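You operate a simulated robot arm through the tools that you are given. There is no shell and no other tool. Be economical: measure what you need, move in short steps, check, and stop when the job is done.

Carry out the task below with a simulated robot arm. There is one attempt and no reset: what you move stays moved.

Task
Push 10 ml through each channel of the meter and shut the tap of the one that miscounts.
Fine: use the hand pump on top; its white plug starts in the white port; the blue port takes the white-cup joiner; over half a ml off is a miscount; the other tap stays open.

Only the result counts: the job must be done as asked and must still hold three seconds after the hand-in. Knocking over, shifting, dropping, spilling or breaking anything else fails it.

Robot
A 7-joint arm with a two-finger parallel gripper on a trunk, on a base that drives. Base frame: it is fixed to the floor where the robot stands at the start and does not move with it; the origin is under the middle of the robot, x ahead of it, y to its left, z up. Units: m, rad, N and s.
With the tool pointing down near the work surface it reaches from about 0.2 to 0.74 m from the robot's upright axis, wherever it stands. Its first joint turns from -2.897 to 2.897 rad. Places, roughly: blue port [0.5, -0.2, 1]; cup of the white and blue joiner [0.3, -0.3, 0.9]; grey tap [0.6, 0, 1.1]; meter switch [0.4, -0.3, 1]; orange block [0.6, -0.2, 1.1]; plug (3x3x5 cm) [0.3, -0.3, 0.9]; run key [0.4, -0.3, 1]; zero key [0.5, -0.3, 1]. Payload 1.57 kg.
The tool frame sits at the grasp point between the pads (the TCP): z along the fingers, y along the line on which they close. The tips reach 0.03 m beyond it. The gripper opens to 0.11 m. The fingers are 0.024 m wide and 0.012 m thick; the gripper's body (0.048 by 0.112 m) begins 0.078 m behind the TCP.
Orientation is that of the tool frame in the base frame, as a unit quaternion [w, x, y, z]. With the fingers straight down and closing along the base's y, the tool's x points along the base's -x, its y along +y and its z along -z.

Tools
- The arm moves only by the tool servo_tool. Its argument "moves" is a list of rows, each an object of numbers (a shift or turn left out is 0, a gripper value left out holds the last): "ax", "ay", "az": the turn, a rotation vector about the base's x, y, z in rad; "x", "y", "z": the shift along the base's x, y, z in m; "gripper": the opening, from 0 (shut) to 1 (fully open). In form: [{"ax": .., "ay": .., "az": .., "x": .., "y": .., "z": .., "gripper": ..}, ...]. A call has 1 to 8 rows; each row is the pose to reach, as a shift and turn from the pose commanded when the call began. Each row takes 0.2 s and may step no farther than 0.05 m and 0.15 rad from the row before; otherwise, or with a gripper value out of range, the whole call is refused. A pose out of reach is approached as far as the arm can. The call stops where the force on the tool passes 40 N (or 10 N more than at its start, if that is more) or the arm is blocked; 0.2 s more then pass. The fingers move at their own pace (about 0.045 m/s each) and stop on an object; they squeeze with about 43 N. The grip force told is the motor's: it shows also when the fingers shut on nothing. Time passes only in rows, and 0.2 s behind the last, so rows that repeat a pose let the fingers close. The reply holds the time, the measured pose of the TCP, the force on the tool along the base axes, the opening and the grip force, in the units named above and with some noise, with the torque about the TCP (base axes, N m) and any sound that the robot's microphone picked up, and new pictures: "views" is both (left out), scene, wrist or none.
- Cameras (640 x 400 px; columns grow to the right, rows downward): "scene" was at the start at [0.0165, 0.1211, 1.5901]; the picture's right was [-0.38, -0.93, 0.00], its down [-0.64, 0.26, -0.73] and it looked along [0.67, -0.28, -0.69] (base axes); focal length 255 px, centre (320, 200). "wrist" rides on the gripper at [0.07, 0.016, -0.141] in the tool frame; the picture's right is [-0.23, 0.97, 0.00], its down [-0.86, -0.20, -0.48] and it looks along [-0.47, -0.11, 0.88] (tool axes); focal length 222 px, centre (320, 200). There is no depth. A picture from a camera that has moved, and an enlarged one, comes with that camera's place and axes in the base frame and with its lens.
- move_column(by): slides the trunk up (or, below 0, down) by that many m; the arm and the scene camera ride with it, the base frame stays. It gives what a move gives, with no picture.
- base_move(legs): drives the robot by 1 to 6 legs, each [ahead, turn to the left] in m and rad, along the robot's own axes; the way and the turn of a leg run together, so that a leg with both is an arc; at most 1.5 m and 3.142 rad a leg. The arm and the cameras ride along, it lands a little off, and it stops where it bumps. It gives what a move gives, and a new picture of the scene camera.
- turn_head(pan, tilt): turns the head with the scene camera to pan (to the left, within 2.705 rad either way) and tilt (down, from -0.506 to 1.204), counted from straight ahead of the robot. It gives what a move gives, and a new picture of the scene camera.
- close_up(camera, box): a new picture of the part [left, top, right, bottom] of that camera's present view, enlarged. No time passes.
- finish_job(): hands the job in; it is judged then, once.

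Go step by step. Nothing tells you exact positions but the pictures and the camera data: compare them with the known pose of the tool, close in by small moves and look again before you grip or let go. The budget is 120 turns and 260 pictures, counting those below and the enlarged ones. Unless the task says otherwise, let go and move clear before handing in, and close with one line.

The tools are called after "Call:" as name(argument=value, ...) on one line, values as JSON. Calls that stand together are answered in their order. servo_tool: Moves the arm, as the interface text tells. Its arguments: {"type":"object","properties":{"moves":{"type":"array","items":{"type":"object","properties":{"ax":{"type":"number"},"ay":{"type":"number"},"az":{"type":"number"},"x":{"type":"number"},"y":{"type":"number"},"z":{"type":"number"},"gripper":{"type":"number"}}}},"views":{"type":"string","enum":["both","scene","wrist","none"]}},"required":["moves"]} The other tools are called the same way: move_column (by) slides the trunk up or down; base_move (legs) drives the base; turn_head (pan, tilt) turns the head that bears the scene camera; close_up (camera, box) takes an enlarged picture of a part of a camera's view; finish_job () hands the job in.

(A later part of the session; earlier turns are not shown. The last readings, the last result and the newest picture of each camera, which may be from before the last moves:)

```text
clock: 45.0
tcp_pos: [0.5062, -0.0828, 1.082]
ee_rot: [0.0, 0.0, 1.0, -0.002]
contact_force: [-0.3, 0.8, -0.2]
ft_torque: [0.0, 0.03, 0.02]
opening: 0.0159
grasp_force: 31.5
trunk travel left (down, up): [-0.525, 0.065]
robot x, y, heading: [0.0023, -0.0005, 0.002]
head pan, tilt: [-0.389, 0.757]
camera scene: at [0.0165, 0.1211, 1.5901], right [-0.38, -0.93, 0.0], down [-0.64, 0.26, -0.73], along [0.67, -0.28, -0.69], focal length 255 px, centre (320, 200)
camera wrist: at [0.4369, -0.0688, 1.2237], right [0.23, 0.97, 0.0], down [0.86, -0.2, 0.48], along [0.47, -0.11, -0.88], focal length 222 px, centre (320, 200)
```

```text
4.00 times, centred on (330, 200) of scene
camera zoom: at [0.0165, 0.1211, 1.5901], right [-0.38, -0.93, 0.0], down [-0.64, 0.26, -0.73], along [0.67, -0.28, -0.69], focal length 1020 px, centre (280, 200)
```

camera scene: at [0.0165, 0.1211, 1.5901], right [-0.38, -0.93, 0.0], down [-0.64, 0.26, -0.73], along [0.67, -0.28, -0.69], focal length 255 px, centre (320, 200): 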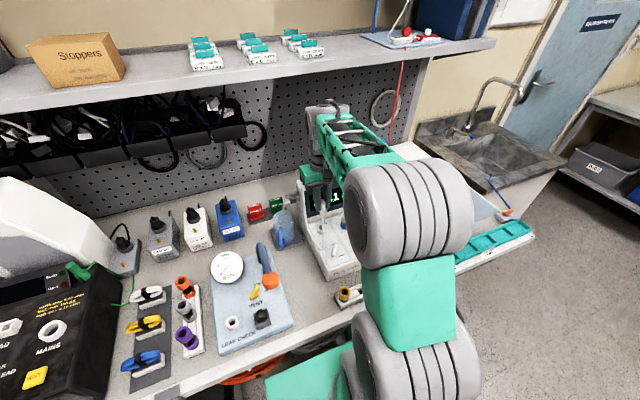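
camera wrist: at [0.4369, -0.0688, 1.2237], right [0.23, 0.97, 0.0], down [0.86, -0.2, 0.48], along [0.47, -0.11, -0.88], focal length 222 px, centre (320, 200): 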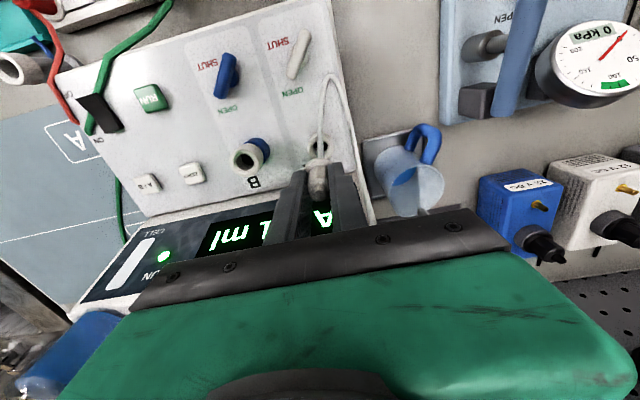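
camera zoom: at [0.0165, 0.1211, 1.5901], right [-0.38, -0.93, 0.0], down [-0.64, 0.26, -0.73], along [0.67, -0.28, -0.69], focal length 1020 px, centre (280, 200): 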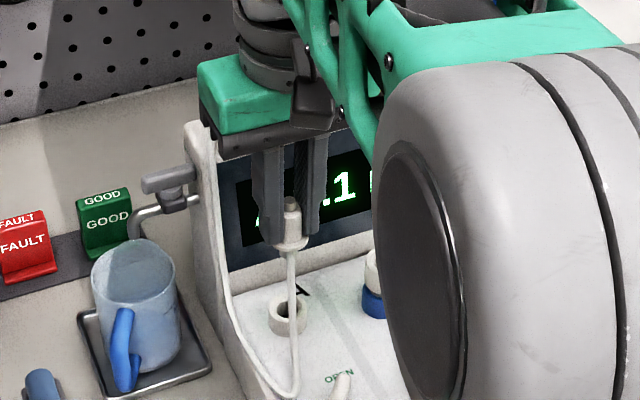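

The plug is out and the cord is slack. I'll move over the joiner's white cup.

Call:
servo_tool(moves=[{"x": -0.006, "y": -0.04}, {"x": -0.012, "y": -0.076}, {"x": -0.012, "y": -0.076}])

Call:
close_up(camera="wrist", box=[240, 80, 400, 240])

Call:
close_up(camera="scene", box=[310, 170, 390, 250])

```text
clock: 45.8
tcp_pos: [0.495, -0.16, 1.0827]
ee_rot: [0.0, -0.001, 1.0, -0.001]
contact_force: [-0.3, 0.7, -0.4]
ft_torque: [0.01, 0.02, 0.01]
opening: 0.0161
grasp_force: 31.6
trunk travel left (down, up): [-0.525, 0.065]
robot x, y, heading: [-0.0014, 0.0022, 0.0]
head pan, tilt: [-0.389, 0.757]
camera scene: at [0.0166, 0.121, 1.5901], right [-0.38, -0.93, 0.0], down [-0.64, 0.26, -0.73], along [0.67, -0.28, -0.69], focal length 255 px, centre (320, 200)
camera wrist: at [0.4264, -0.1453, 1.2241], right [0.23, 0.97, 0.0], down [0.86, -0.2, 0.48], along [0.47, -0.11, -0.88], focal length 222 px, centre (320, 200)
```

scene: 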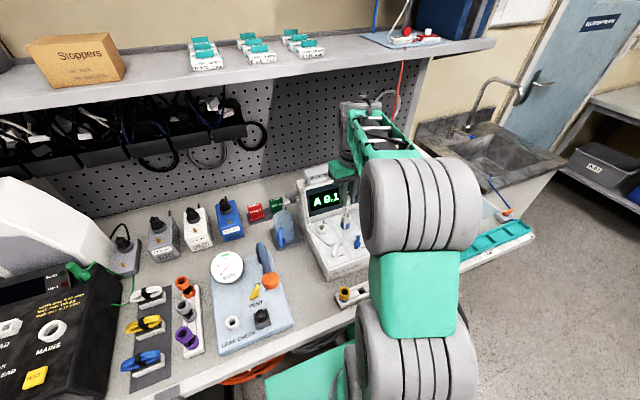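
wrist: 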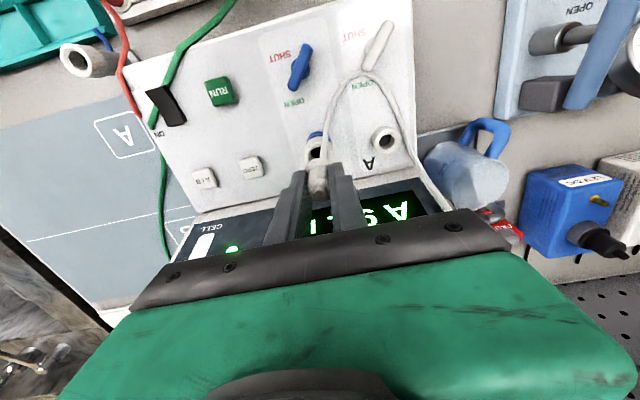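

```text
2.50 times, centred on (320, 160) of wrist
camera zoom: at [0.4264, -0.1453, 1.2241], right [0.23, 0.97, 0.0], down [0.86, -0.2, 0.48], along [0.47, -0.11, -0.88], focal length 555 px, centre (320, 300)
```

zoom: 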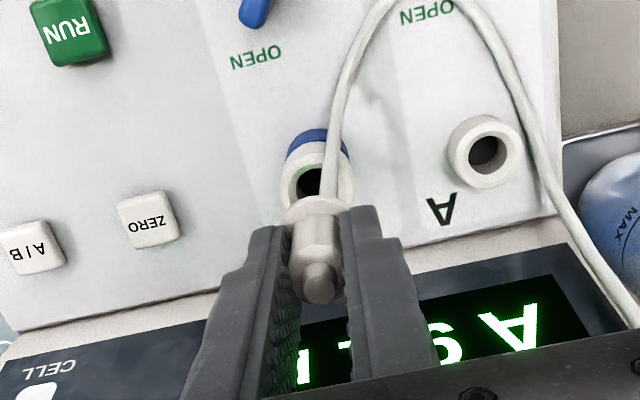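

```text
5.00 times, centred on (350, 210) of scene
camera zoom: at [0.0166, 0.121, 1.5901], right [-0.38, -0.93, 0.0], down [-0.64, 0.26, -0.73], along [0.67, -0.28, -0.69], focal length 1275 px, centre (170, 150)
```

zoom: 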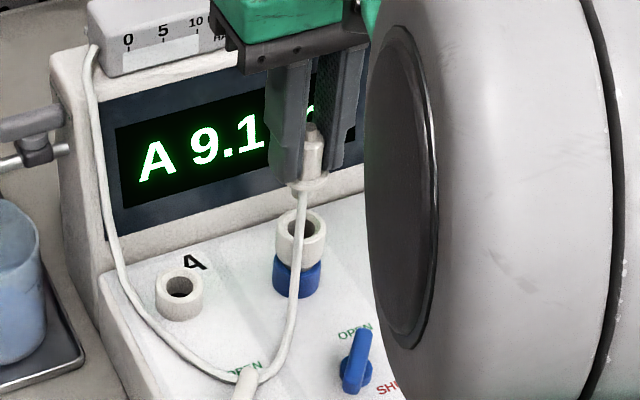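

Call:
servo_tool(moves=[{"x": -0.003, "z": 0}, {"x": -0.003, "z": -0.012}, {"x": -0.003, "z": -0.012}])

Call:
close_up(camera="wrist", box=[270, 110, 370, 210])

Call:
close_up(camera="scene", box=[325, 190, 375, 240])

```text
clock: 46.6
tcp_pos: [0.4912, -0.1601, 1.0699]
ee_rot: [0.0, 0.0, 1.0, -0.001]
contact_force: [0.0, -0.6, -0.1]
ft_torque: [-0.02, 0.05, 0.01]
opening: 0.0161
grasp_force: 31.7
trunk travel left (down, up): [-0.525, 0.065]
robot x, y, heading: [0.0017, -0.0015, 0.003]
head pan, tilt: [-0.389, 0.757]
camera scene: at [0.0166, 0.121, 1.5901], right [-0.38, -0.93, 0.0], down [-0.64, 0.26, -0.73], along [0.67, -0.28, -0.69], focal length 255 px, centre (320, 200)
camera wrist: at [0.4223, -0.1447, 1.2121], right [0.23, 0.97, 0.0], down [0.86, -0.2, 0.48], along [0.47, -0.11, -0.88], focal length 222 px, centre (320, 200)
```

scene: 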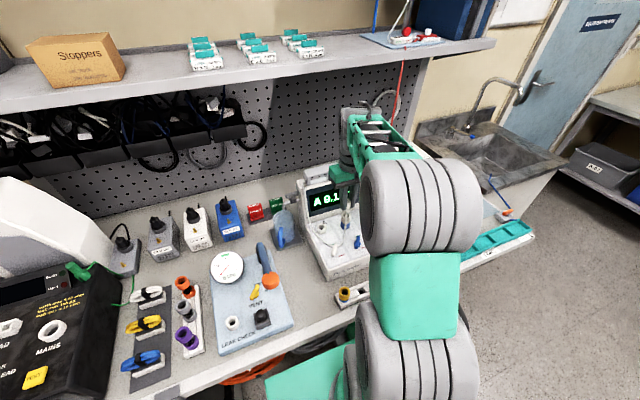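
wrist: 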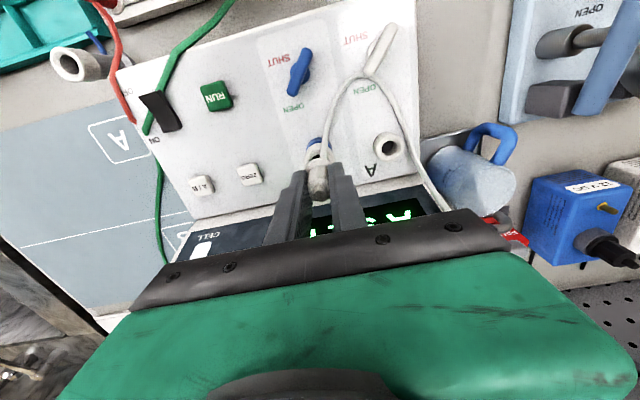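

```text
4.00 times, centred on (320, 160) of wrist
camera zoom: at [0.4223, -0.1447, 1.2121], right [0.23, 0.97, 0.0], down [0.86, -0.2, 0.48], along [0.47, -0.11, -0.88], focal length 888 px, centre (320, 360)
```

zoom: 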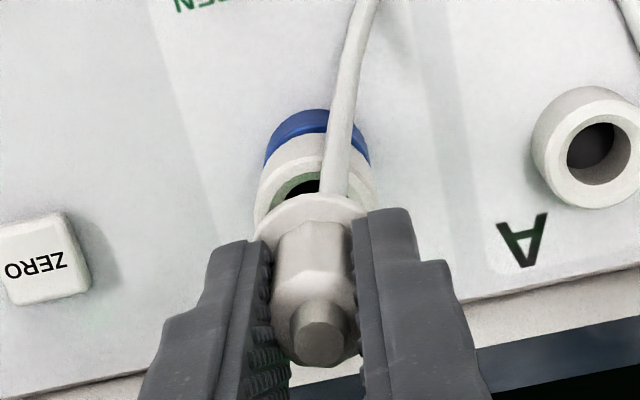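

```text
8.00 times, centred on (350, 215) of scene
camera zoom: at [0.0166, 0.121, 1.5901], right [-0.38, -0.93, 0.0], down [-0.64, 0.26, -0.73], along [0.67, -0.28, -0.69], focal length 2041 px, centre (80, 80)
```

zoom: 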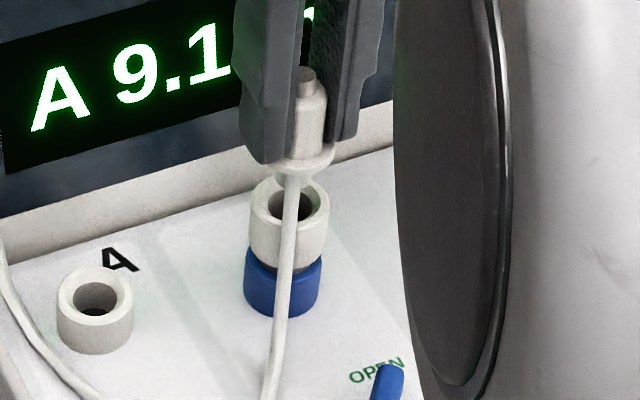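

Alignment is within about 2 mm. I'll nudge slightly and lower in small steps, watching the force.

Call:
servo_tool(moves=[{"x": 0.002, "y": 0.001, "z": -0.004}, {"x": 0.002, "y": 0.001, "z": -0.008}, {"x": 0.002, "y": 0.001, "z": -0.011}, {"x": 0.002, "y": 0.001, "z": -0.011}])

Call:
close_up(camera="wrist", box=[270, 110, 370, 210])

Call:
close_up(camera="scene", box=[325, 190, 375, 240])

```text
clock: 47.6
tcp_pos: [0.4939, -0.1579, 1.061]
ee_rot: [0.0, 0.0, 1.0, -0.001]
contact_force: [-0.7, 0.6, -0.9]
ft_torque: [0.0, 0.01, 0.03]
opening: 0.0161
grasp_force: 31.7
trunk travel left (down, up): [-0.525, 0.065]
robot x, y, heading: [-0.0001, -0.0004, -0.001]
head pan, tilt: [-0.389, 0.757]
camera scene: at [0.0165, 0.121, 1.5901], right [-0.38, -0.93, 0.0], down [-0.64, 0.26, -0.73], along [0.67, -0.28, -0.69], focal length 255 px, centre (320, 200)
camera wrist: at [0.4244, -0.1432, 1.2034], right [0.23, 0.97, 0.0], down [0.86, -0.2, 0.48], along [0.47, -0.11, -0.88], focal length 222 px, centre (320, 200)
```

scene: 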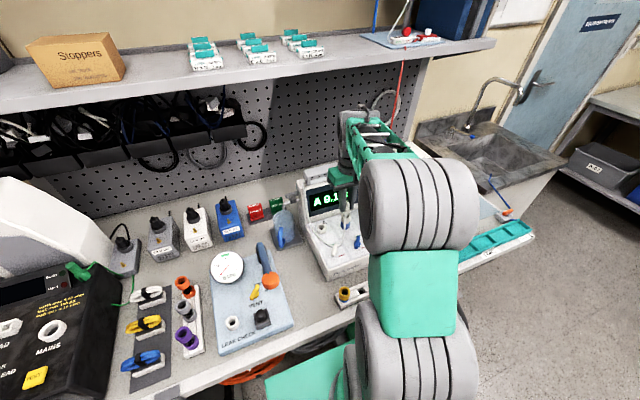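
wrist: 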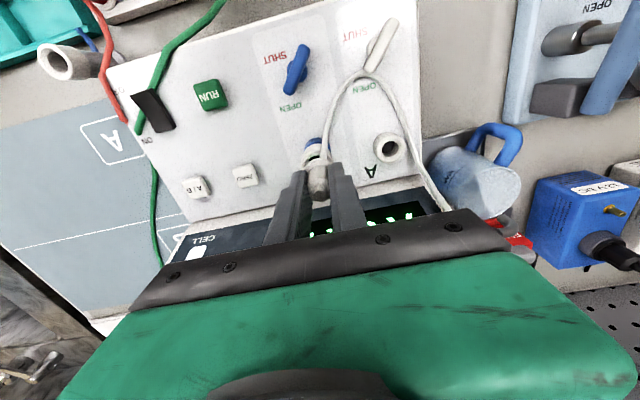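

```text
4.00 times, centred on (320, 160) of wrist
camera zoom: at [0.4244, -0.1432, 1.2034], right [0.23, 0.97, 0.0], down [0.86, -0.2, 0.48], along [0.47, -0.11, -0.88], focal length 888 px, centre (320, 360)
```

zoom: 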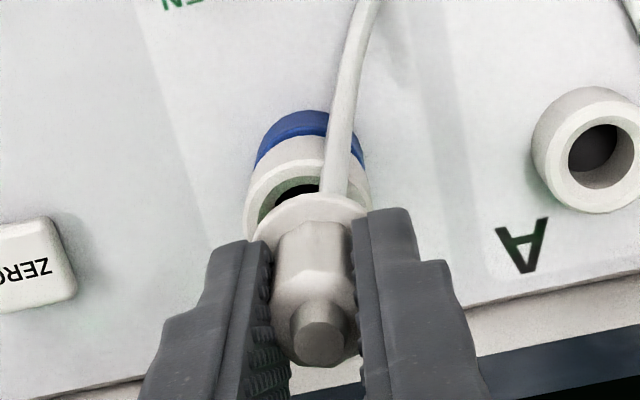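

```text
8.00 times, centred on (350, 215) of scene
camera zoom: at [0.0165, 0.121, 1.5901], right [-0.38, -0.93, 0.0], down [-0.64, 0.26, -0.73], along [0.67, -0.28, -0.69], focal length 2041 px, centre (80, 80)
```

zoom: 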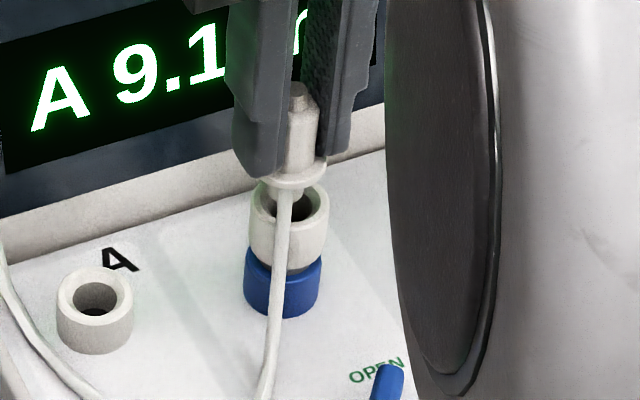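

Call:
servo_tool(moves=[{"x": -0.001, "y": -0.001, "z": -0.004}, {"x": -0.001, "y": -0.001, "z": -0.008}, {"x": -0.001, "y": -0.001, "z": -0.008}], views="none")

Call:
close_up(camera="wrist", box=[270, 110, 370, 210])

Call:
close_up(camera="scene", box=[325, 190, 375, 240])

```text
clock: 48.4
tcp_pos: [0.4924, -0.1589, 1.0544]
ee_rot: [0.0, 0.0, 1.0, -0.001]
contact_force: [0.0, 0.3, -0.1]
ft_torque: [0.01, -0.02, 0.0]
opening: 0.0158
grasp_force: 32.0
trunk travel left (down, up): [-0.525, 0.065]
robot x, y, heading: [-0.0015, -0.0005, -0.001]
head pan, tilt: [-0.389, 0.757]
```

```text
4.00 times, centred on (320, 160) of wrist
camera zoom: at [0.4227, -0.1442, 1.1955], right [0.23, 0.97, 0.0], down [0.86, -0.2, 0.48], along [0.47, -0.11, -0.88], focal length 888 px, centre (320, 360)
```

zoom: 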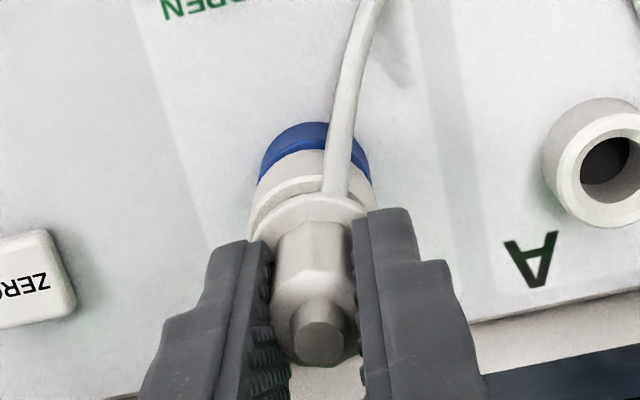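

```text
8.00 times, centred on (350, 215) of scene
camera zoom: at [0.0165, 0.121, 1.5901], right [-0.38, -0.93, 0.0], down [-0.64, 0.26, -0.73], along [0.67, -0.28, -0.69], focal length 2041 px, centre (80, 80)
```

zoom: 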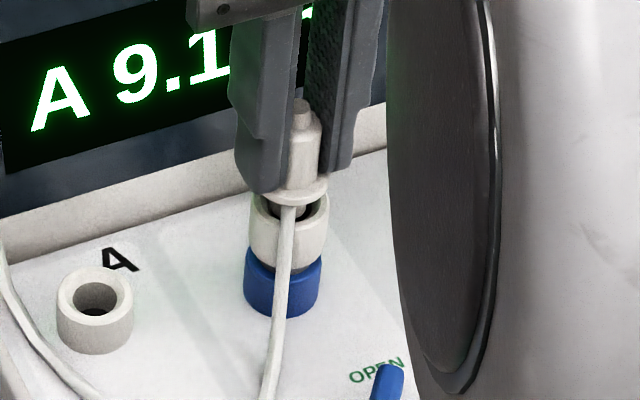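

The plug tip is entering without force. I'll keep lowering until it seats.

Call:
servo_tool(moves=[{"z": -0.004}, {"z": -0.008}, {"z": -0.011}, {"z": -0.013}], views="none")

Call:
close_up(camera="wrist", box=[270, 110, 370, 210])

Call:
close_up(camera="scene", box=[325, 190, 375, 240])

```text
clock: 49.4
tcp_pos: [0.492, -0.16, 1.042]
ee_rot: [0.0, 0.0, 1.0, -0.001]
contact_force: [-0.7, -0.1, 0.1]
ft_torque: [0.02, 0.01, 0.01]
opening: 0.0162
grasp_force: 31.8
trunk travel left (down, up): [-0.525, 0.065]
robot x, y, heading: [0.0025, -0.003, -0.0]
head pan, tilt: [-0.389, 0.757]
```

```text
4.00 times, centred on (320, 160) of wrist
camera zoom: at [0.4229, -0.1441, 1.1824], right [0.23, 0.97, 0.0], down [0.86, -0.2, 0.48], along [0.47, -0.11, -0.88], focal length 888 px, centre (320, 360)
```

zoom: 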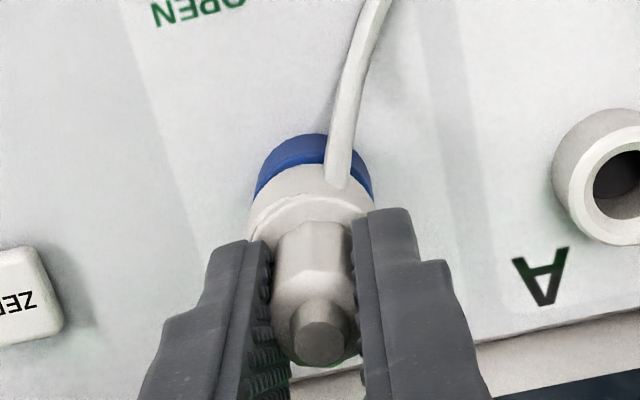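

```text
8.00 times, centred on (350, 215) of scene
camera zoom: at [0.0165, 0.121, 1.5901], right [-0.38, -0.93, 0.0], down [-0.64, 0.26, -0.73], along [0.67, -0.28, -0.69], focal length 2041 px, centre (80, 80)
```

zoom: 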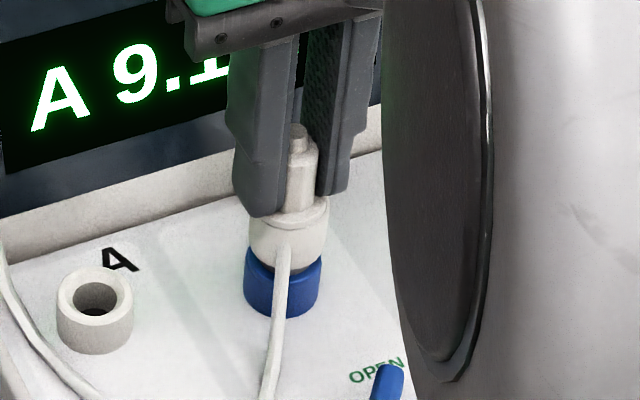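

Call:
servo_tool(moves=[{"z": -0.003}, {"z": -0.005}, {"z": -0.007}, {"z": -0.008}], views="none")

Call:
close_up(camera="scene", box=[325, 190, 375, 240])

```text
clock: 50.4
tcp_pos: [0.4936, -0.1602, 1.0389]
ee_rot: [0.007, 0.0, 1.0, -0.003]
contact_force: [-0.6, 0.3, 11.9]
ft_torque: [0.08, 0.1, -0.02]
opening: 0.0177
grasp_force: 32.6
trunk travel left (down, up): [-0.525, 0.065]
robot x, y, heading: [-0.003, -0.0005, 0.001]
head pan, tilt: [-0.389, 0.757]
stopped in row 4: the force on the tool passed its limit at 42 N (the readings are from after the stop); the commanded pose is now the measured one
```

```text
8.00 times, centred on (350, 215) of scene
camera zoom: at [0.0156, 0.1214, 1.5898], right [-0.38, -0.93, 0.0], down [-0.64, 0.26, -0.73], along [0.67, -0.28, -0.69], focal length 2041 px, centre (80, 80)
```

zoom: 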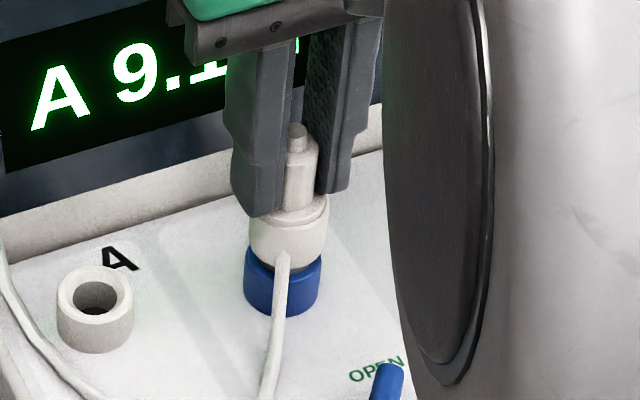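

The plug is seated (42 N stop). I'll release, rise, and go over the A/B key with the fingers closed.

Call:
servo_tool(moves=[{"z": 0.001, "gripper": 0.35}, {"z": 0.001, "gripper": 0.35}, {"z": 0.001, "gripper": 0.35}, {"z": 0.03}, {"z": 0.07}, {"z": 0.09, "y": -0.04}, {"z": 0.09, "y": -0.08, "gripper": 0}, {"z": 0.09, "y": -0.12, "gripper": 0}])

Call:
close_up(camera="wrist", box=[220, 40, 440, 240])

Call:
close_up(camera="scene", box=[310, 170, 410, 250])

```text
clock: 52.2
tcp_pos: [0.494, -0.2804, 1.1293]
ee_rot: [0.005, 0.001, 1.0, -0.003]
contact_force: [0.4, 0.2, -0.1]
ft_torque: [0.02, -0.03, -0.02]
opening: 0.0001
grasp_force: 8.0
trunk travel left (down, up): [-0.525, 0.065]
robot x, y, heading: [-0.0037, 0.0015, -0.003]
head pan, tilt: [-0.389, 0.757]
camera scene: at [0.0166, 0.1206, 1.5902], right [-0.38, -0.93, 0.0], down [-0.64, 0.26, -0.73], along [0.67, -0.28, -0.69], focal length 255 px, centre (320, 200)
camera wrist: at [0.4232, -0.264, 1.269], right [0.23, 0.97, 0.0], down [0.85, -0.2, 0.49], along [0.47, -0.11, -0.87], focal length 222 px, centre (320, 200)
```

scene: 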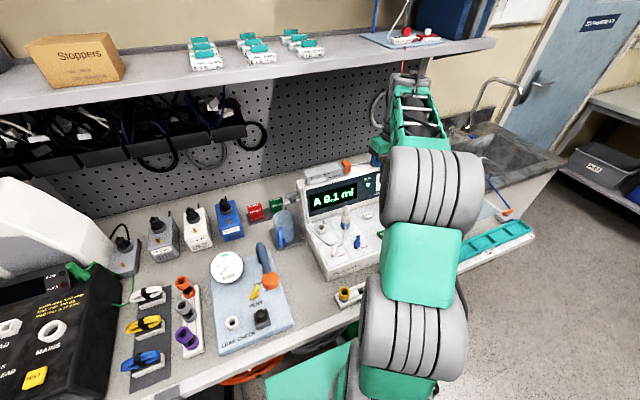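
wrist: 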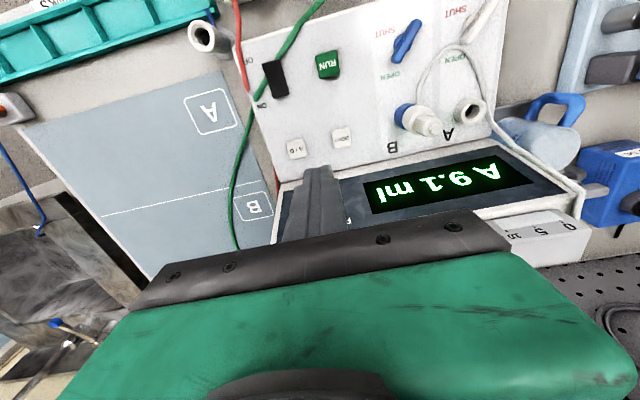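

```text
2.00 times, centred on (330, 140) of wrist
camera zoom: at [0.4232, -0.264, 1.269], right [0.23, 0.97, 0.0], down [0.85, -0.2, 0.49], along [0.47, -0.11, -0.87], focal length 444 px, centre (300, 320)
```

zoom: 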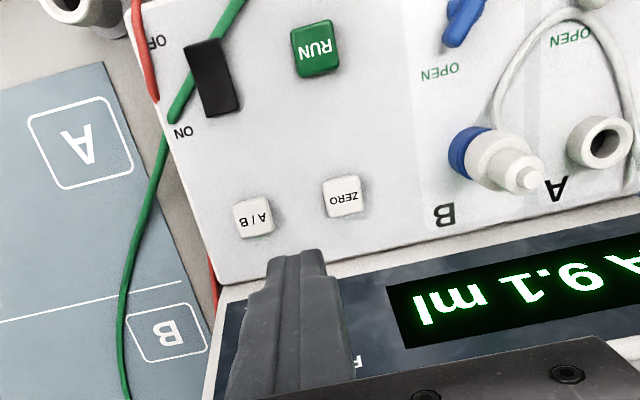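

```text
5.00 times, centred on (360, 210) of scene
camera zoom: at [0.0166, 0.1206, 1.5902], right [-0.38, -0.93, 0.0], down [-0.64, 0.26, -0.73], along [0.67, -0.28, -0.69], focal length 1275 px, centre (120, 150)
```

zoom: 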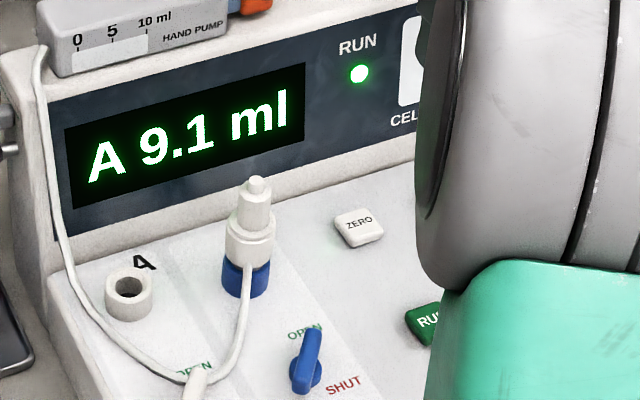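

I'll press the A/B key at about [0.504, -0.318].

Call:
servo_tool(moves=[{"x": 0.01, "y": -0.038}, {"x": 0.01, "y": -0.038, "z": -0.045}, {"x": 0.01, "y": -0.038, "z": -0.09}, {"x": 0.01, "y": -0.038, "z": -0.13}, {"x": 0.01, "y": -0.038, "z": -0.14}])

Call:
close_up(camera="wrist", box=[220, 40, 440, 240])

```text
clock: 53.4
tcp_pos: [0.5059, -0.3187, 0.9858]
ee_rot: [0.005, 0.0, 1.0, -0.003]
contact_force: [-1.2, -0.7, 3.9]
ft_torque: [-0.02, 0.05, -0.02]
opening: 0.0001
grasp_force: 20.9
trunk travel left (down, up): [-0.525, 0.065]
robot x, y, heading: [0.0002, 0.0009, 0.002]
head pan, tilt: [-0.389, 0.757]
heard: click
camera scene: at [0.0163, 0.121, 1.5902], right [-0.38, -0.93, 0.0], down [-0.64, 0.26, -0.73], along [0.67, -0.28, -0.69], focal length 255 px, centre (320, 200)
camera wrist: at [0.435, -0.3027, 1.1278], right [0.23, 0.97, 0.0], down [0.85, -0.2, 0.49], along [0.48, -0.11, -0.87], focal length 222 px, centre (320, 200)
```

scene: 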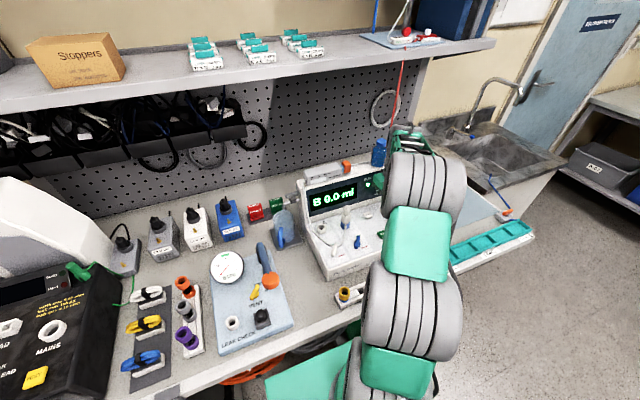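
wrist: 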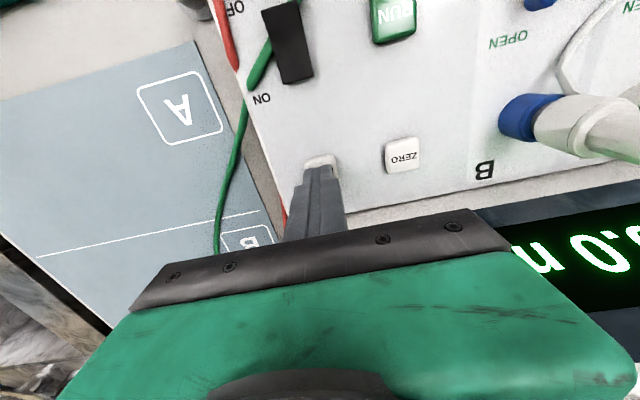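

```text
2.00 times, centred on (330, 140) of wrist
camera zoom: at [0.435, -0.3027, 1.1278], right [0.23, 0.97, 0.0], down [0.85, -0.2, 0.49], along [0.48, -0.11, -0.87], focal length 444 px, centre (300, 320)
```

zoom: 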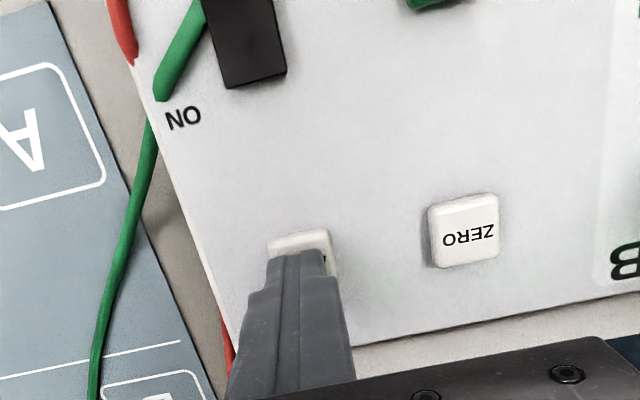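

Click: the display now shows "B 0.0 ml". I'll rise, rotate, and return to the pump block.

Call:
servo_tool(moves=[{"z": 0.04}, {"z": 0.08, "x": -0.02, "y": 0.02}, {"z": 0.12, "x": -0.03, "y": 0.04}, {"z": 0.16, "x": -0.03, "y": 0.06, "az": -0.14}, {"z": 0.2, "x": -0.03, "y": 0.08, "az": -0.28}, {"z": 0.22, "x": -0.03, "y": 0.1, "az": -0.42}, {"z": 0.22, "x": -0.03, "y": 0.101, "az": -0.56, "gripper": 0.7}, {"z": 0.22, "x": -0.03, "y": 0.101, "az": -0.7, "gripper": 0.7}], views="none")

Call:
servo_tool(moves=[{"az": -0.14}, {"az": -0.28}, {"az": -0.42}, {"az": -0.56}, {"az": -0.7}, {"az": -0.84, "x": 0.03}, {"az": -0.865, "x": 0.07}, {"az": -0.865, "x": 0.11}], views="none")

```text
clock: 55.2
tcp_pos: [0.4722, -0.2158, 1.2059]
ee_rot: [0.003, 0.345, 0.938, -0.003]
contact_force: [0.3, 0.2, -0.9]
ft_torque: [0.02, 0.01, -0.01]
opening: 0.0499
grasp_force: 0.1
trunk travel left (down, up): [-0.525, 0.065]
robot x, y, heading: [-0.0001, -0.0033, -0.002]
head pan, tilt: [-0.389, 0.757]
```

```text
clock: 57.0
tcp_pos: [0.5827, -0.219, 1.2058]
ee_rot: [0.002, 0.706, 0.709, -0.005]
contact_force: [0.5, 0.6, -0.4]
ft_torque: [0.03, -0.03, 0.02]
opening: 0.0771
grasp_force: 0.0
out of reach, approached as far as the arm can: row 6
trunk travel left (down, up): [-0.525, 0.065]
robot x, y, heading: [-0.0018, 0.001, 0.0]
head pan, tilt: [-0.389, 0.757]
```

Call:
servo_tool(moves=[{"x": 0.019, "y": 0.001}, {"x": 0.019, "y": 0.001, "z": -0.03}, {"x": 0.019, "y": 0.001, "z": -0.06}, {"x": 0.019, "y": 0.001, "z": -0.083}, {"x": 0.019, "y": 0.001, "z": -0.083}], views="wrist")

Call:
close_up(camera="wrist", box=[220, 80, 440, 240])

```text
clock: 58.2
tcp_pos: [0.6009, -0.2186, 1.124]
ee_rot: [0.002, 0.705, 0.709, -0.005]
contact_force: [0.5, 0.0, 1.0]
ft_torque: [0.0, -0.01, 0.01]
opening: 0.0769
grasp_force: 0.0
trunk travel left (down, up): [-0.525, 0.065]
robot x, y, heading: [-0.0004, -0.0014, 0.004]
head pan, tilt: [-0.389, 0.757]
camera wrist: at [0.6177, -0.1483, 1.2645], right [0.97, -0.22, 0.0], down [-0.19, -0.85, 0.49], along [-0.11, -0.47, -0.87], focal length 222 px, centre (320, 200)
```

wrist: 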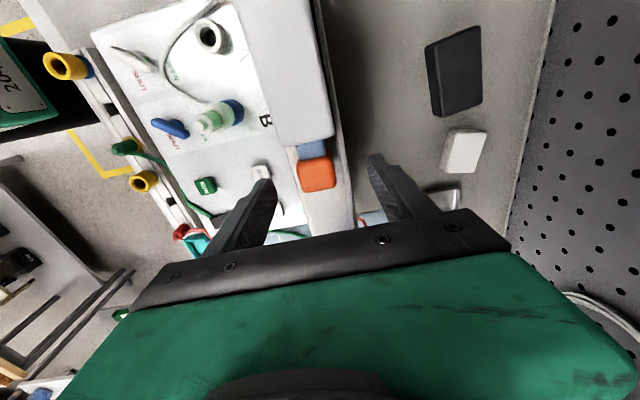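

```text
2.50 times, centred on (330, 160) of wrist
camera zoom: at [0.6177, -0.1483, 1.2645], right [0.97, -0.22, 0.0], down [-0.19, -0.85, 0.49], along [-0.11, -0.47, -0.87], focal length 555 px, centre (295, 300)
```

zoom: 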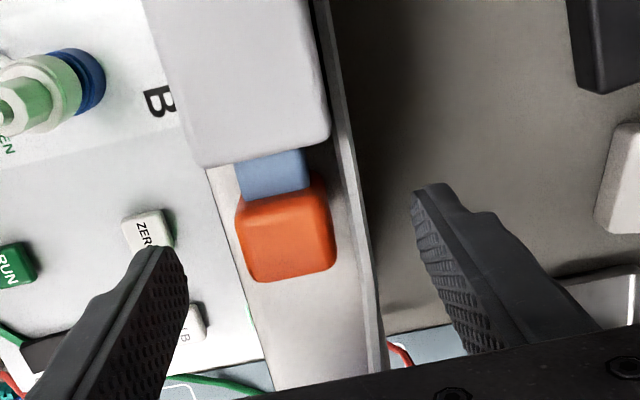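

Same pose as before. I'll grip the block and pull out to the 10 ml stop.

Call:
servo_tool(moves=[{"gripper": 0}, {"gripper": 0}, {"gripper": 0}, {"gripper": 0}, {"gripper": 0}], views="none")

Call:
servo_tool(moves=[{"y": -0.006}, {"y": -0.012}, {"y": -0.018}, {"y": -0.024}, {"y": -0.03}, {"y": -0.036}, {"y": -0.042}, {"y": -0.046}], views="none")

Call:
close_up(camera="scene", box=[290, 150, 370, 214])

```text
clock: 59.4
tcp_pos: [0.6023, -0.2181, 1.1248]
ee_rot: [0.002, 0.705, 0.709, -0.005]
contact_force: [1.4, -0.6, 0.1]
ft_torque: [-0.05, -0.27, -0.01]
opening: 0.0263
grasp_force: 32.4
trunk travel left (down, up): [-0.525, 0.065]
robot x, y, heading: [0.0007, 0.0029, -0.003]
head pan, tilt: [-0.389, 0.757]
```

```text
clock: 61.2
tcp_pos: [0.6015, -0.2619, 1.1252]
ee_rot: [0.002, 0.705, 0.709, -0.004]
contact_force: [-9.4, 0.2, -6.6]
ft_torque: [-0.13, -0.15, 0.18]
opening: 0.0263
grasp_force: 37.1
trunk travel left (down, up): [-0.525, 0.065]
robot x, y, heading: [0.0046, 0.0006, 0.002]
head pan, tilt: [-0.389, 0.757]
```

```text
6.25 times, centred on (330, 182) of scene
camera zoom: at [0.0156, 0.1207, 1.5901], right [-0.38, -0.93, 0.0], down [-0.64, 0.26, -0.73], along [0.67, -0.28, -0.69], focal length 1594 px, centre (258, 312)
```

zoom: 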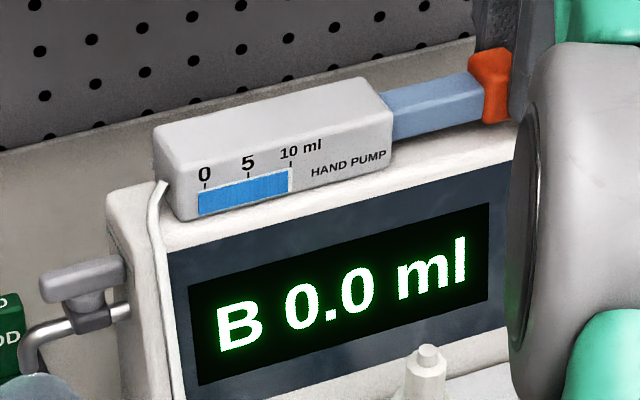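

Nearly at 10. I'll pull firmly against the stop and check.

Call:
servo_tool(moves=[{"y": -0.002}, {"y": -0.004}, {"y": -0.004}], views="none")

Call:
close_up(camera="scene", box=[300, 165, 350, 197])

```text
clock: 62.0
tcp_pos: [0.6011, -0.2635, 1.1234]
ee_rot: [0.002, 0.704, 0.71, -0.004]
contact_force: [-15.0, 8.1, -0.7]
ft_torque: [0.43, 0.02, 0.12]
opening: 0.0262
grasp_force: 37.5
trunk travel left (down, up): [-0.525, 0.065]
robot x, y, heading: [-0.0007, 0.0016, 0.006]
head pan, tilt: [-0.389, 0.757]
```

```text
12.50 times, centred on (325, 181) of scene
camera zoom: at [0.0142, 0.1224, 1.5901], right [-0.38, -0.93, 0.0], down [-0.64, 0.26, -0.73], along [0.67, -0.28, -0.69], focal length 3188 px, centre (258, 438)
```

zoom: 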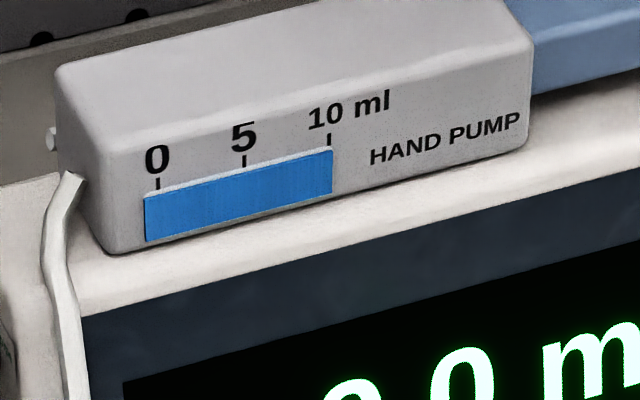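

Full at 10 ml. Now I'll push all the way in.

Call:
servo_tool(moves=[{"x": -0.001, "y": 0.007}, {"x": -0.001, "y": 0.013}, {"x": -0.001, "y": 0.02}, {"x": -0.001, "y": 0.026}, {"x": -0.001, "y": 0.032}, {"x": -0.001, "y": 0.038}, {"x": -0.001, "y": 0.044}, {"x": -0.001, "y": 0.05}], views="none")

Call:
servo_tool(moves=[{"y": 0.002}, {"y": 0.002}], views="none")

Call:
close_up(camera="scene", box=[290, 150, 370, 214])

```text
clock: 63.8
tcp_pos: [0.6019, -0.2179, 1.1242]
ee_rot: [0.0, 0.706, 0.708, -0.005]
contact_force: [-11.0, -8.6, -7.8]
ft_torque: [0.2, -0.21, 0.22]
opening: 0.0262
grasp_force: 36.9
trunk travel left (down, up): [-0.525, 0.065]
robot x, y, heading: [0.0011, 0.0004, 0.006]
head pan, tilt: [-0.389, 0.757]
```

```text
clock: 64.4
tcp_pos: [0.6011, -0.2162, 1.1235]
ee_rot: [0.002, 0.706, 0.708, -0.003]
contact_force: [-10.4, -22.6, -9.8]
ft_torque: [-0.85, -0.21, 0.11]
opening: 0.0259
grasp_force: 37.4
trunk travel left (down, up): [-0.525, 0.065]
robot x, y, heading: [-0.0009, 0.0015, -0.007]
head pan, tilt: [-0.389, 0.757]
```

```text
6.25 times, centred on (330, 182) of scene
camera zoom: at [0.016, 0.1173, 1.5904], right [-0.38, -0.92, 0.0], down [-0.64, 0.26, -0.73], along [0.67, -0.28, -0.69], focal length 1594 px, centre (258, 312)
```

zoom: 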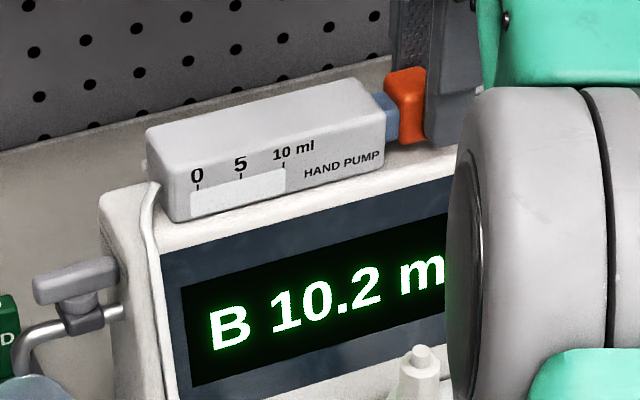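

B reads 10.2 ml (within 0.5), while A read 9.1, so A is the miscounter. I'll release the pump and go to tap A (white).

Call:
servo_tool(moves=[{"y": -0.004}, {"y": -0.004, "gripper": 0.6}, {"y": -0.004, "gripper": 0.6}, {"y": -0.004, "gripper": 0.6}, {"y": -0.004, "z": 0.04}, {"x": -0.02, "y": -0.003, "z": 0.08}, {"x": -0.05, "y": 0.01, "z": 0.11}, {"x": -0.09, "y": 0.03, "z": 0.12}], views="none")

Call:
servo_tool(moves=[{"az": 0.14, "x": -0.03, "y": 0.02}, {"az": 0.28, "x": -0.06, "y": 0.03}, {"az": 0.42, "x": -0.09, "y": 0.05}, {"az": 0.56, "x": -0.11, "y": 0.06}, {"az": 0.7, "x": -0.13, "y": 0.07}, {"az": 0.84, "x": -0.13, "y": 0.08}, {"az": 0.98, "x": -0.13, "y": 0.09}, {"az": 1.12, "x": -0.13, "y": 0.1, "z": -0.02}], views="none")

Call:
servo_tool(moves=[{"az": 0.14, "z": -0.03}, {"az": 0.28, "z": -0.06}, {"az": 0.42, "z": -0.08}, {"az": 0.451, "z": -0.1}])

Call:
close_up(camera="wrist", box=[220, 40, 440, 240])

Call:
close_up(camera="scene", box=[300, 190, 390, 280])

```text
clock: 66.2
tcp_pos: [0.5117, -0.186, 1.2433]
ee_rot: [0.002, 0.705, 0.709, -0.004]
contact_force: [-0.2, -1.0, -0.1]
ft_torque: [0.0, 0.0, 0.01]
opening: 0.0659
grasp_force: 0.0
trunk travel left (down, up): [-0.525, 0.065]
robot x, y, heading: [0.0001, -0.0033, 0.0]
head pan, tilt: [-0.389, 0.757]
```

```text
clock: 68.0
tcp_pos: [0.3818, -0.0843, 1.2219]
ee_rot: [0.005, 0.22, 0.975, -0.003]
contact_force: [0.4, 0.3, 0.1]
ft_torque: [-0.03, -0.06, 0.0]
opening: 0.0662
grasp_force: 0.1
trunk travel left (down, up): [-0.525, 0.065]
robot x, y, heading: [-0.002, 0.0006, -0.0]
head pan, tilt: [-0.389, 0.757]
```

```text
clock: 69.2
tcp_pos: [0.384, -0.0833, 1.0874]
ee_rot: [-0.041, -0.004, 0.999, 0.016]
contact_force: [0.3, -0.3, 0.2]
ft_torque: [0.0, 0.02, -0.01]
opening: 0.066
grasp_force: 0.1
trunk travel left (down, up): [-0.525, 0.065]
robot x, y, heading: [-0.0012, 0.001, 0.002]
head pan, tilt: [-0.389, 0.757]
stopped in row 4: the arm was blocked; the commanded pose is now the measured one
camera scene: at [0.0169, 0.1209, 1.5851], right [-0.38, -0.93, 0.0], down [-0.64, 0.26, -0.73], along [0.67, -0.28, -0.69], focal length 255 px, centre (320, 200)
camera wrist: at [0.3274, -0.0722, 1.2335], right [0.22, 0.98, 0.01], down [0.89, -0.2, 0.4], along [0.39, -0.08, -0.92], focal length 222 px, centre (320, 200)
```

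scene: 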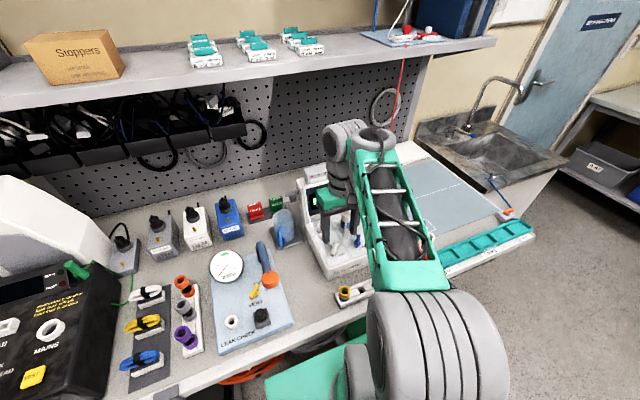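
wrist: 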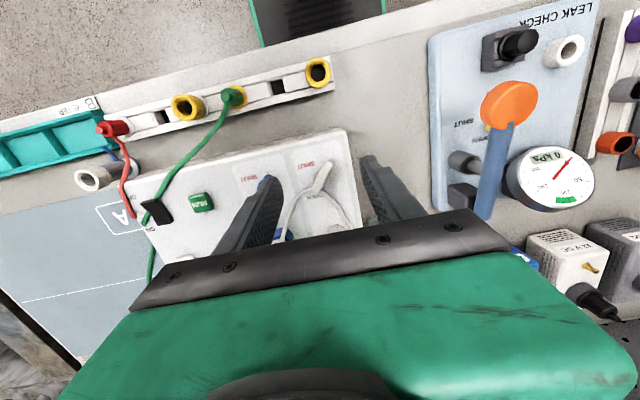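

```text
2.00 times, centred on (330, 140) of wrist
camera zoom: at [0.3274, -0.0722, 1.2335], right [0.22, 0.98, 0.01], down [0.89, -0.2, 0.4], along [0.39, -0.08, -0.92], focal length 444 px, centre (300, 320)
```

zoom: 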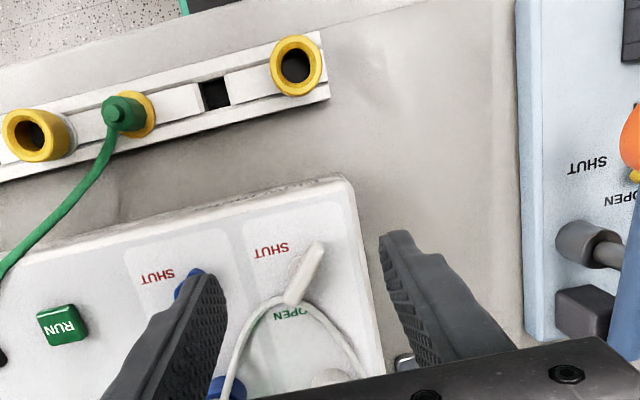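

```text
4.44 times, centred on (345, 235) of scene
camera zoom: at [0.0169, 0.1209, 1.5851], right [-0.38, -0.93, 0.0], down [-0.64, 0.26, -0.73], along [0.67, -0.28, -0.69], focal length 1134 px, centre (209, 44)
```

zoom: 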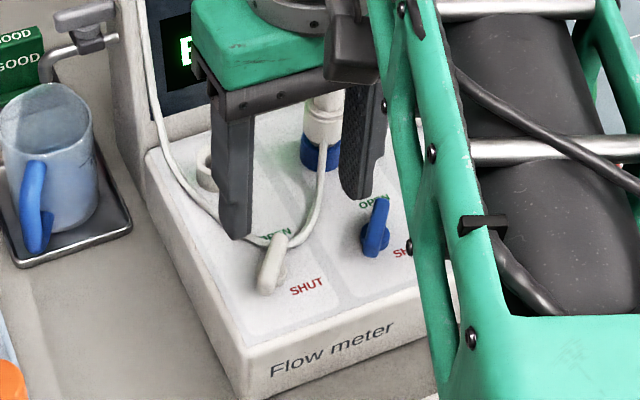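

The arm was blocked in that folded pose (no contact force, probably near a joint limit), and the tool tilted a little. I'll rise, straighten the tool, then back the base off to give the arm room.

Call:
servo_tool(moves=[{"z": 0.03}, {"z": 0.06}, {"z": 0.1, "ax": -0.016, "ay": -0.041}, {"z": 0.14, "ax": -0.032, "ay": -0.082, "az": -0.008, "x": 0.02}, {"z": 0.16, "ax": -0.032, "ay": -0.082, "az": -0.008, "x": 0.03}])

Call:
close_up(camera="scene", box=[270, 150, 430, 310])

Call:
close_up(camera="wrist", box=[220, 40, 440, 240])

```text
clock: 70.4
tcp_pos: [0.4132, -0.0817, 1.2519]
ee_rot: [0.001, -0.003, 1.0, -0.002]
contact_force: [0.2, -0.1, -0.1]
ft_torque: [-0.04, -0.03, -0.01]
opening: 0.0659
grasp_force: 0.0
trunk travel left (down, up): [-0.525, 0.065]
robot x, y, heading: [-0.0029, -0.0017, -0.003]
head pan, tilt: [-0.389, 0.757]
camera scene: at [0.0148, 0.1212, 1.5901], right [-0.38, -0.93, 0.0], down [-0.64, 0.26, -0.73], along [0.67, -0.28, -0.69], focal length 255 px, centre (320, 200)
camera wrist: at [0.3433, -0.0674, 1.3935], right [0.22, 0.98, 0.0], down [0.86, -0.19, 0.48], along [0.47, -0.11, -0.88], focal length 222 px, centre (320, 200)
```

scene: 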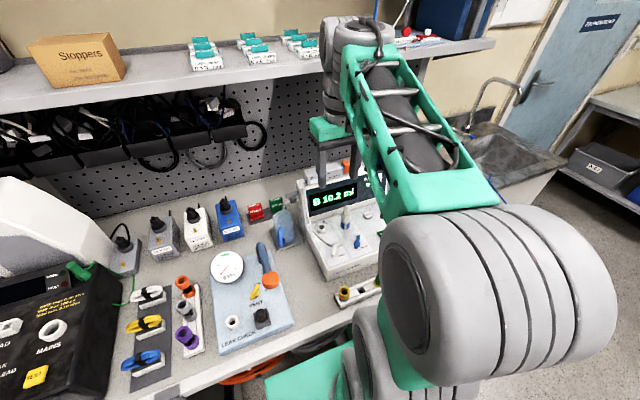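
wrist: 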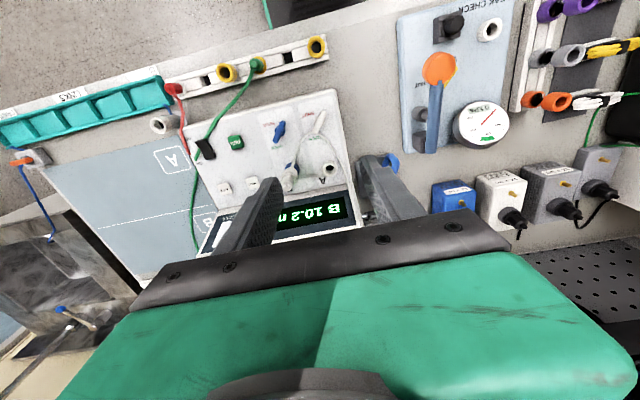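

```text
2.50 times, centred on (350, 230) of scene
camera zoom: at [0.0148, 0.1212, 1.5901], right [-0.38, -0.93, 0.0], down [-0.64, 0.26, -0.73], along [0.67, -0.28, -0.69], focal length 638 px, centre (245, 125)
```

zoom: 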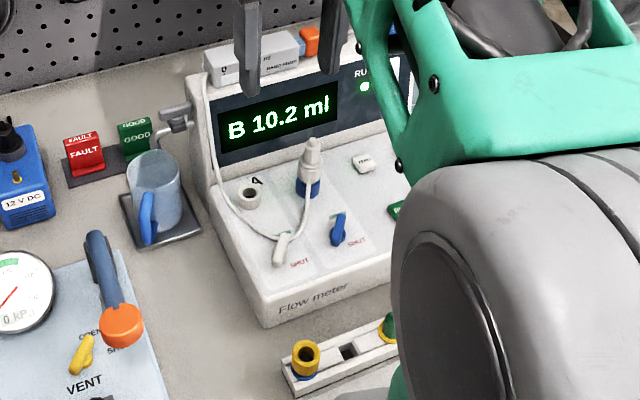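

```text
2.00 times, centred on (330, 140) of wrist
camera zoom: at [0.3433, -0.0674, 1.3935], right [0.22, 0.98, 0.0], down [0.86, -0.19, 0.48], along [0.47, -0.11, -0.88], focal length 444 px, centre (300, 320)
```

zoom: 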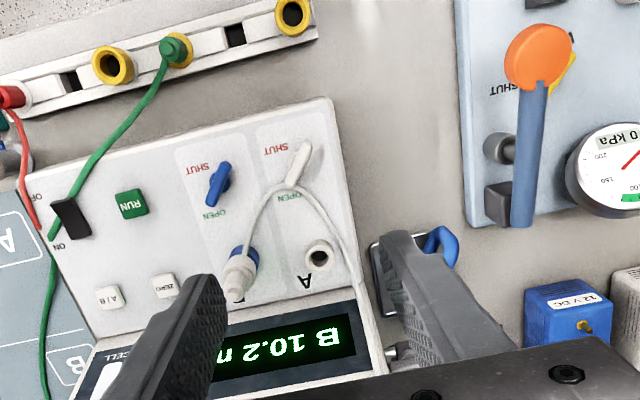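

Nothing was disturbed. I'll back the base up 0.12 m with the arm raised.

Call:
base_move(legs=[[-0.12, 0]])

```text
clock: 71.6
tcp_pos: [0.2983, -0.0845, 1.2538]
ee_rot: [0.001, -0.001, 1.0, -0.002]
contact_force: [-0.8, 0.7, 0.4]
ft_torque: [0.0, -0.04, 0.0]
opening: 0.0658
grasp_force: 0.0
trunk travel left (down, up): [-0.525, 0.065]
robot x, y, heading: [-0.12, 0.0004, -0.003]
head pan, tilt: [-0.389, 0.757]
camera scene: at [-0.0993, 0.1212, 1.5901], right [-0.38, -0.92, 0.0], down [-0.64, 0.26, -0.73], along [0.67, -0.28, -0.69], focal length 255 px, centre (320, 200)
```

scene: 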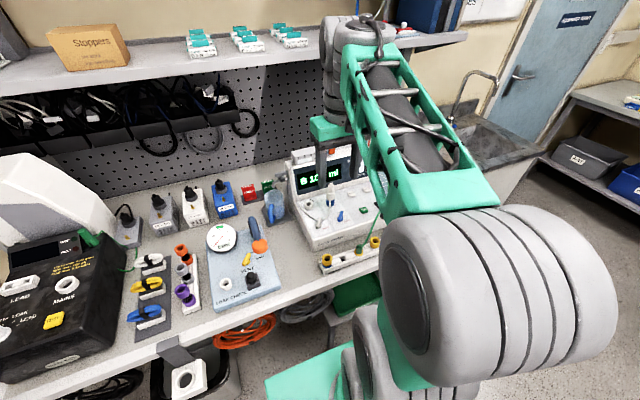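

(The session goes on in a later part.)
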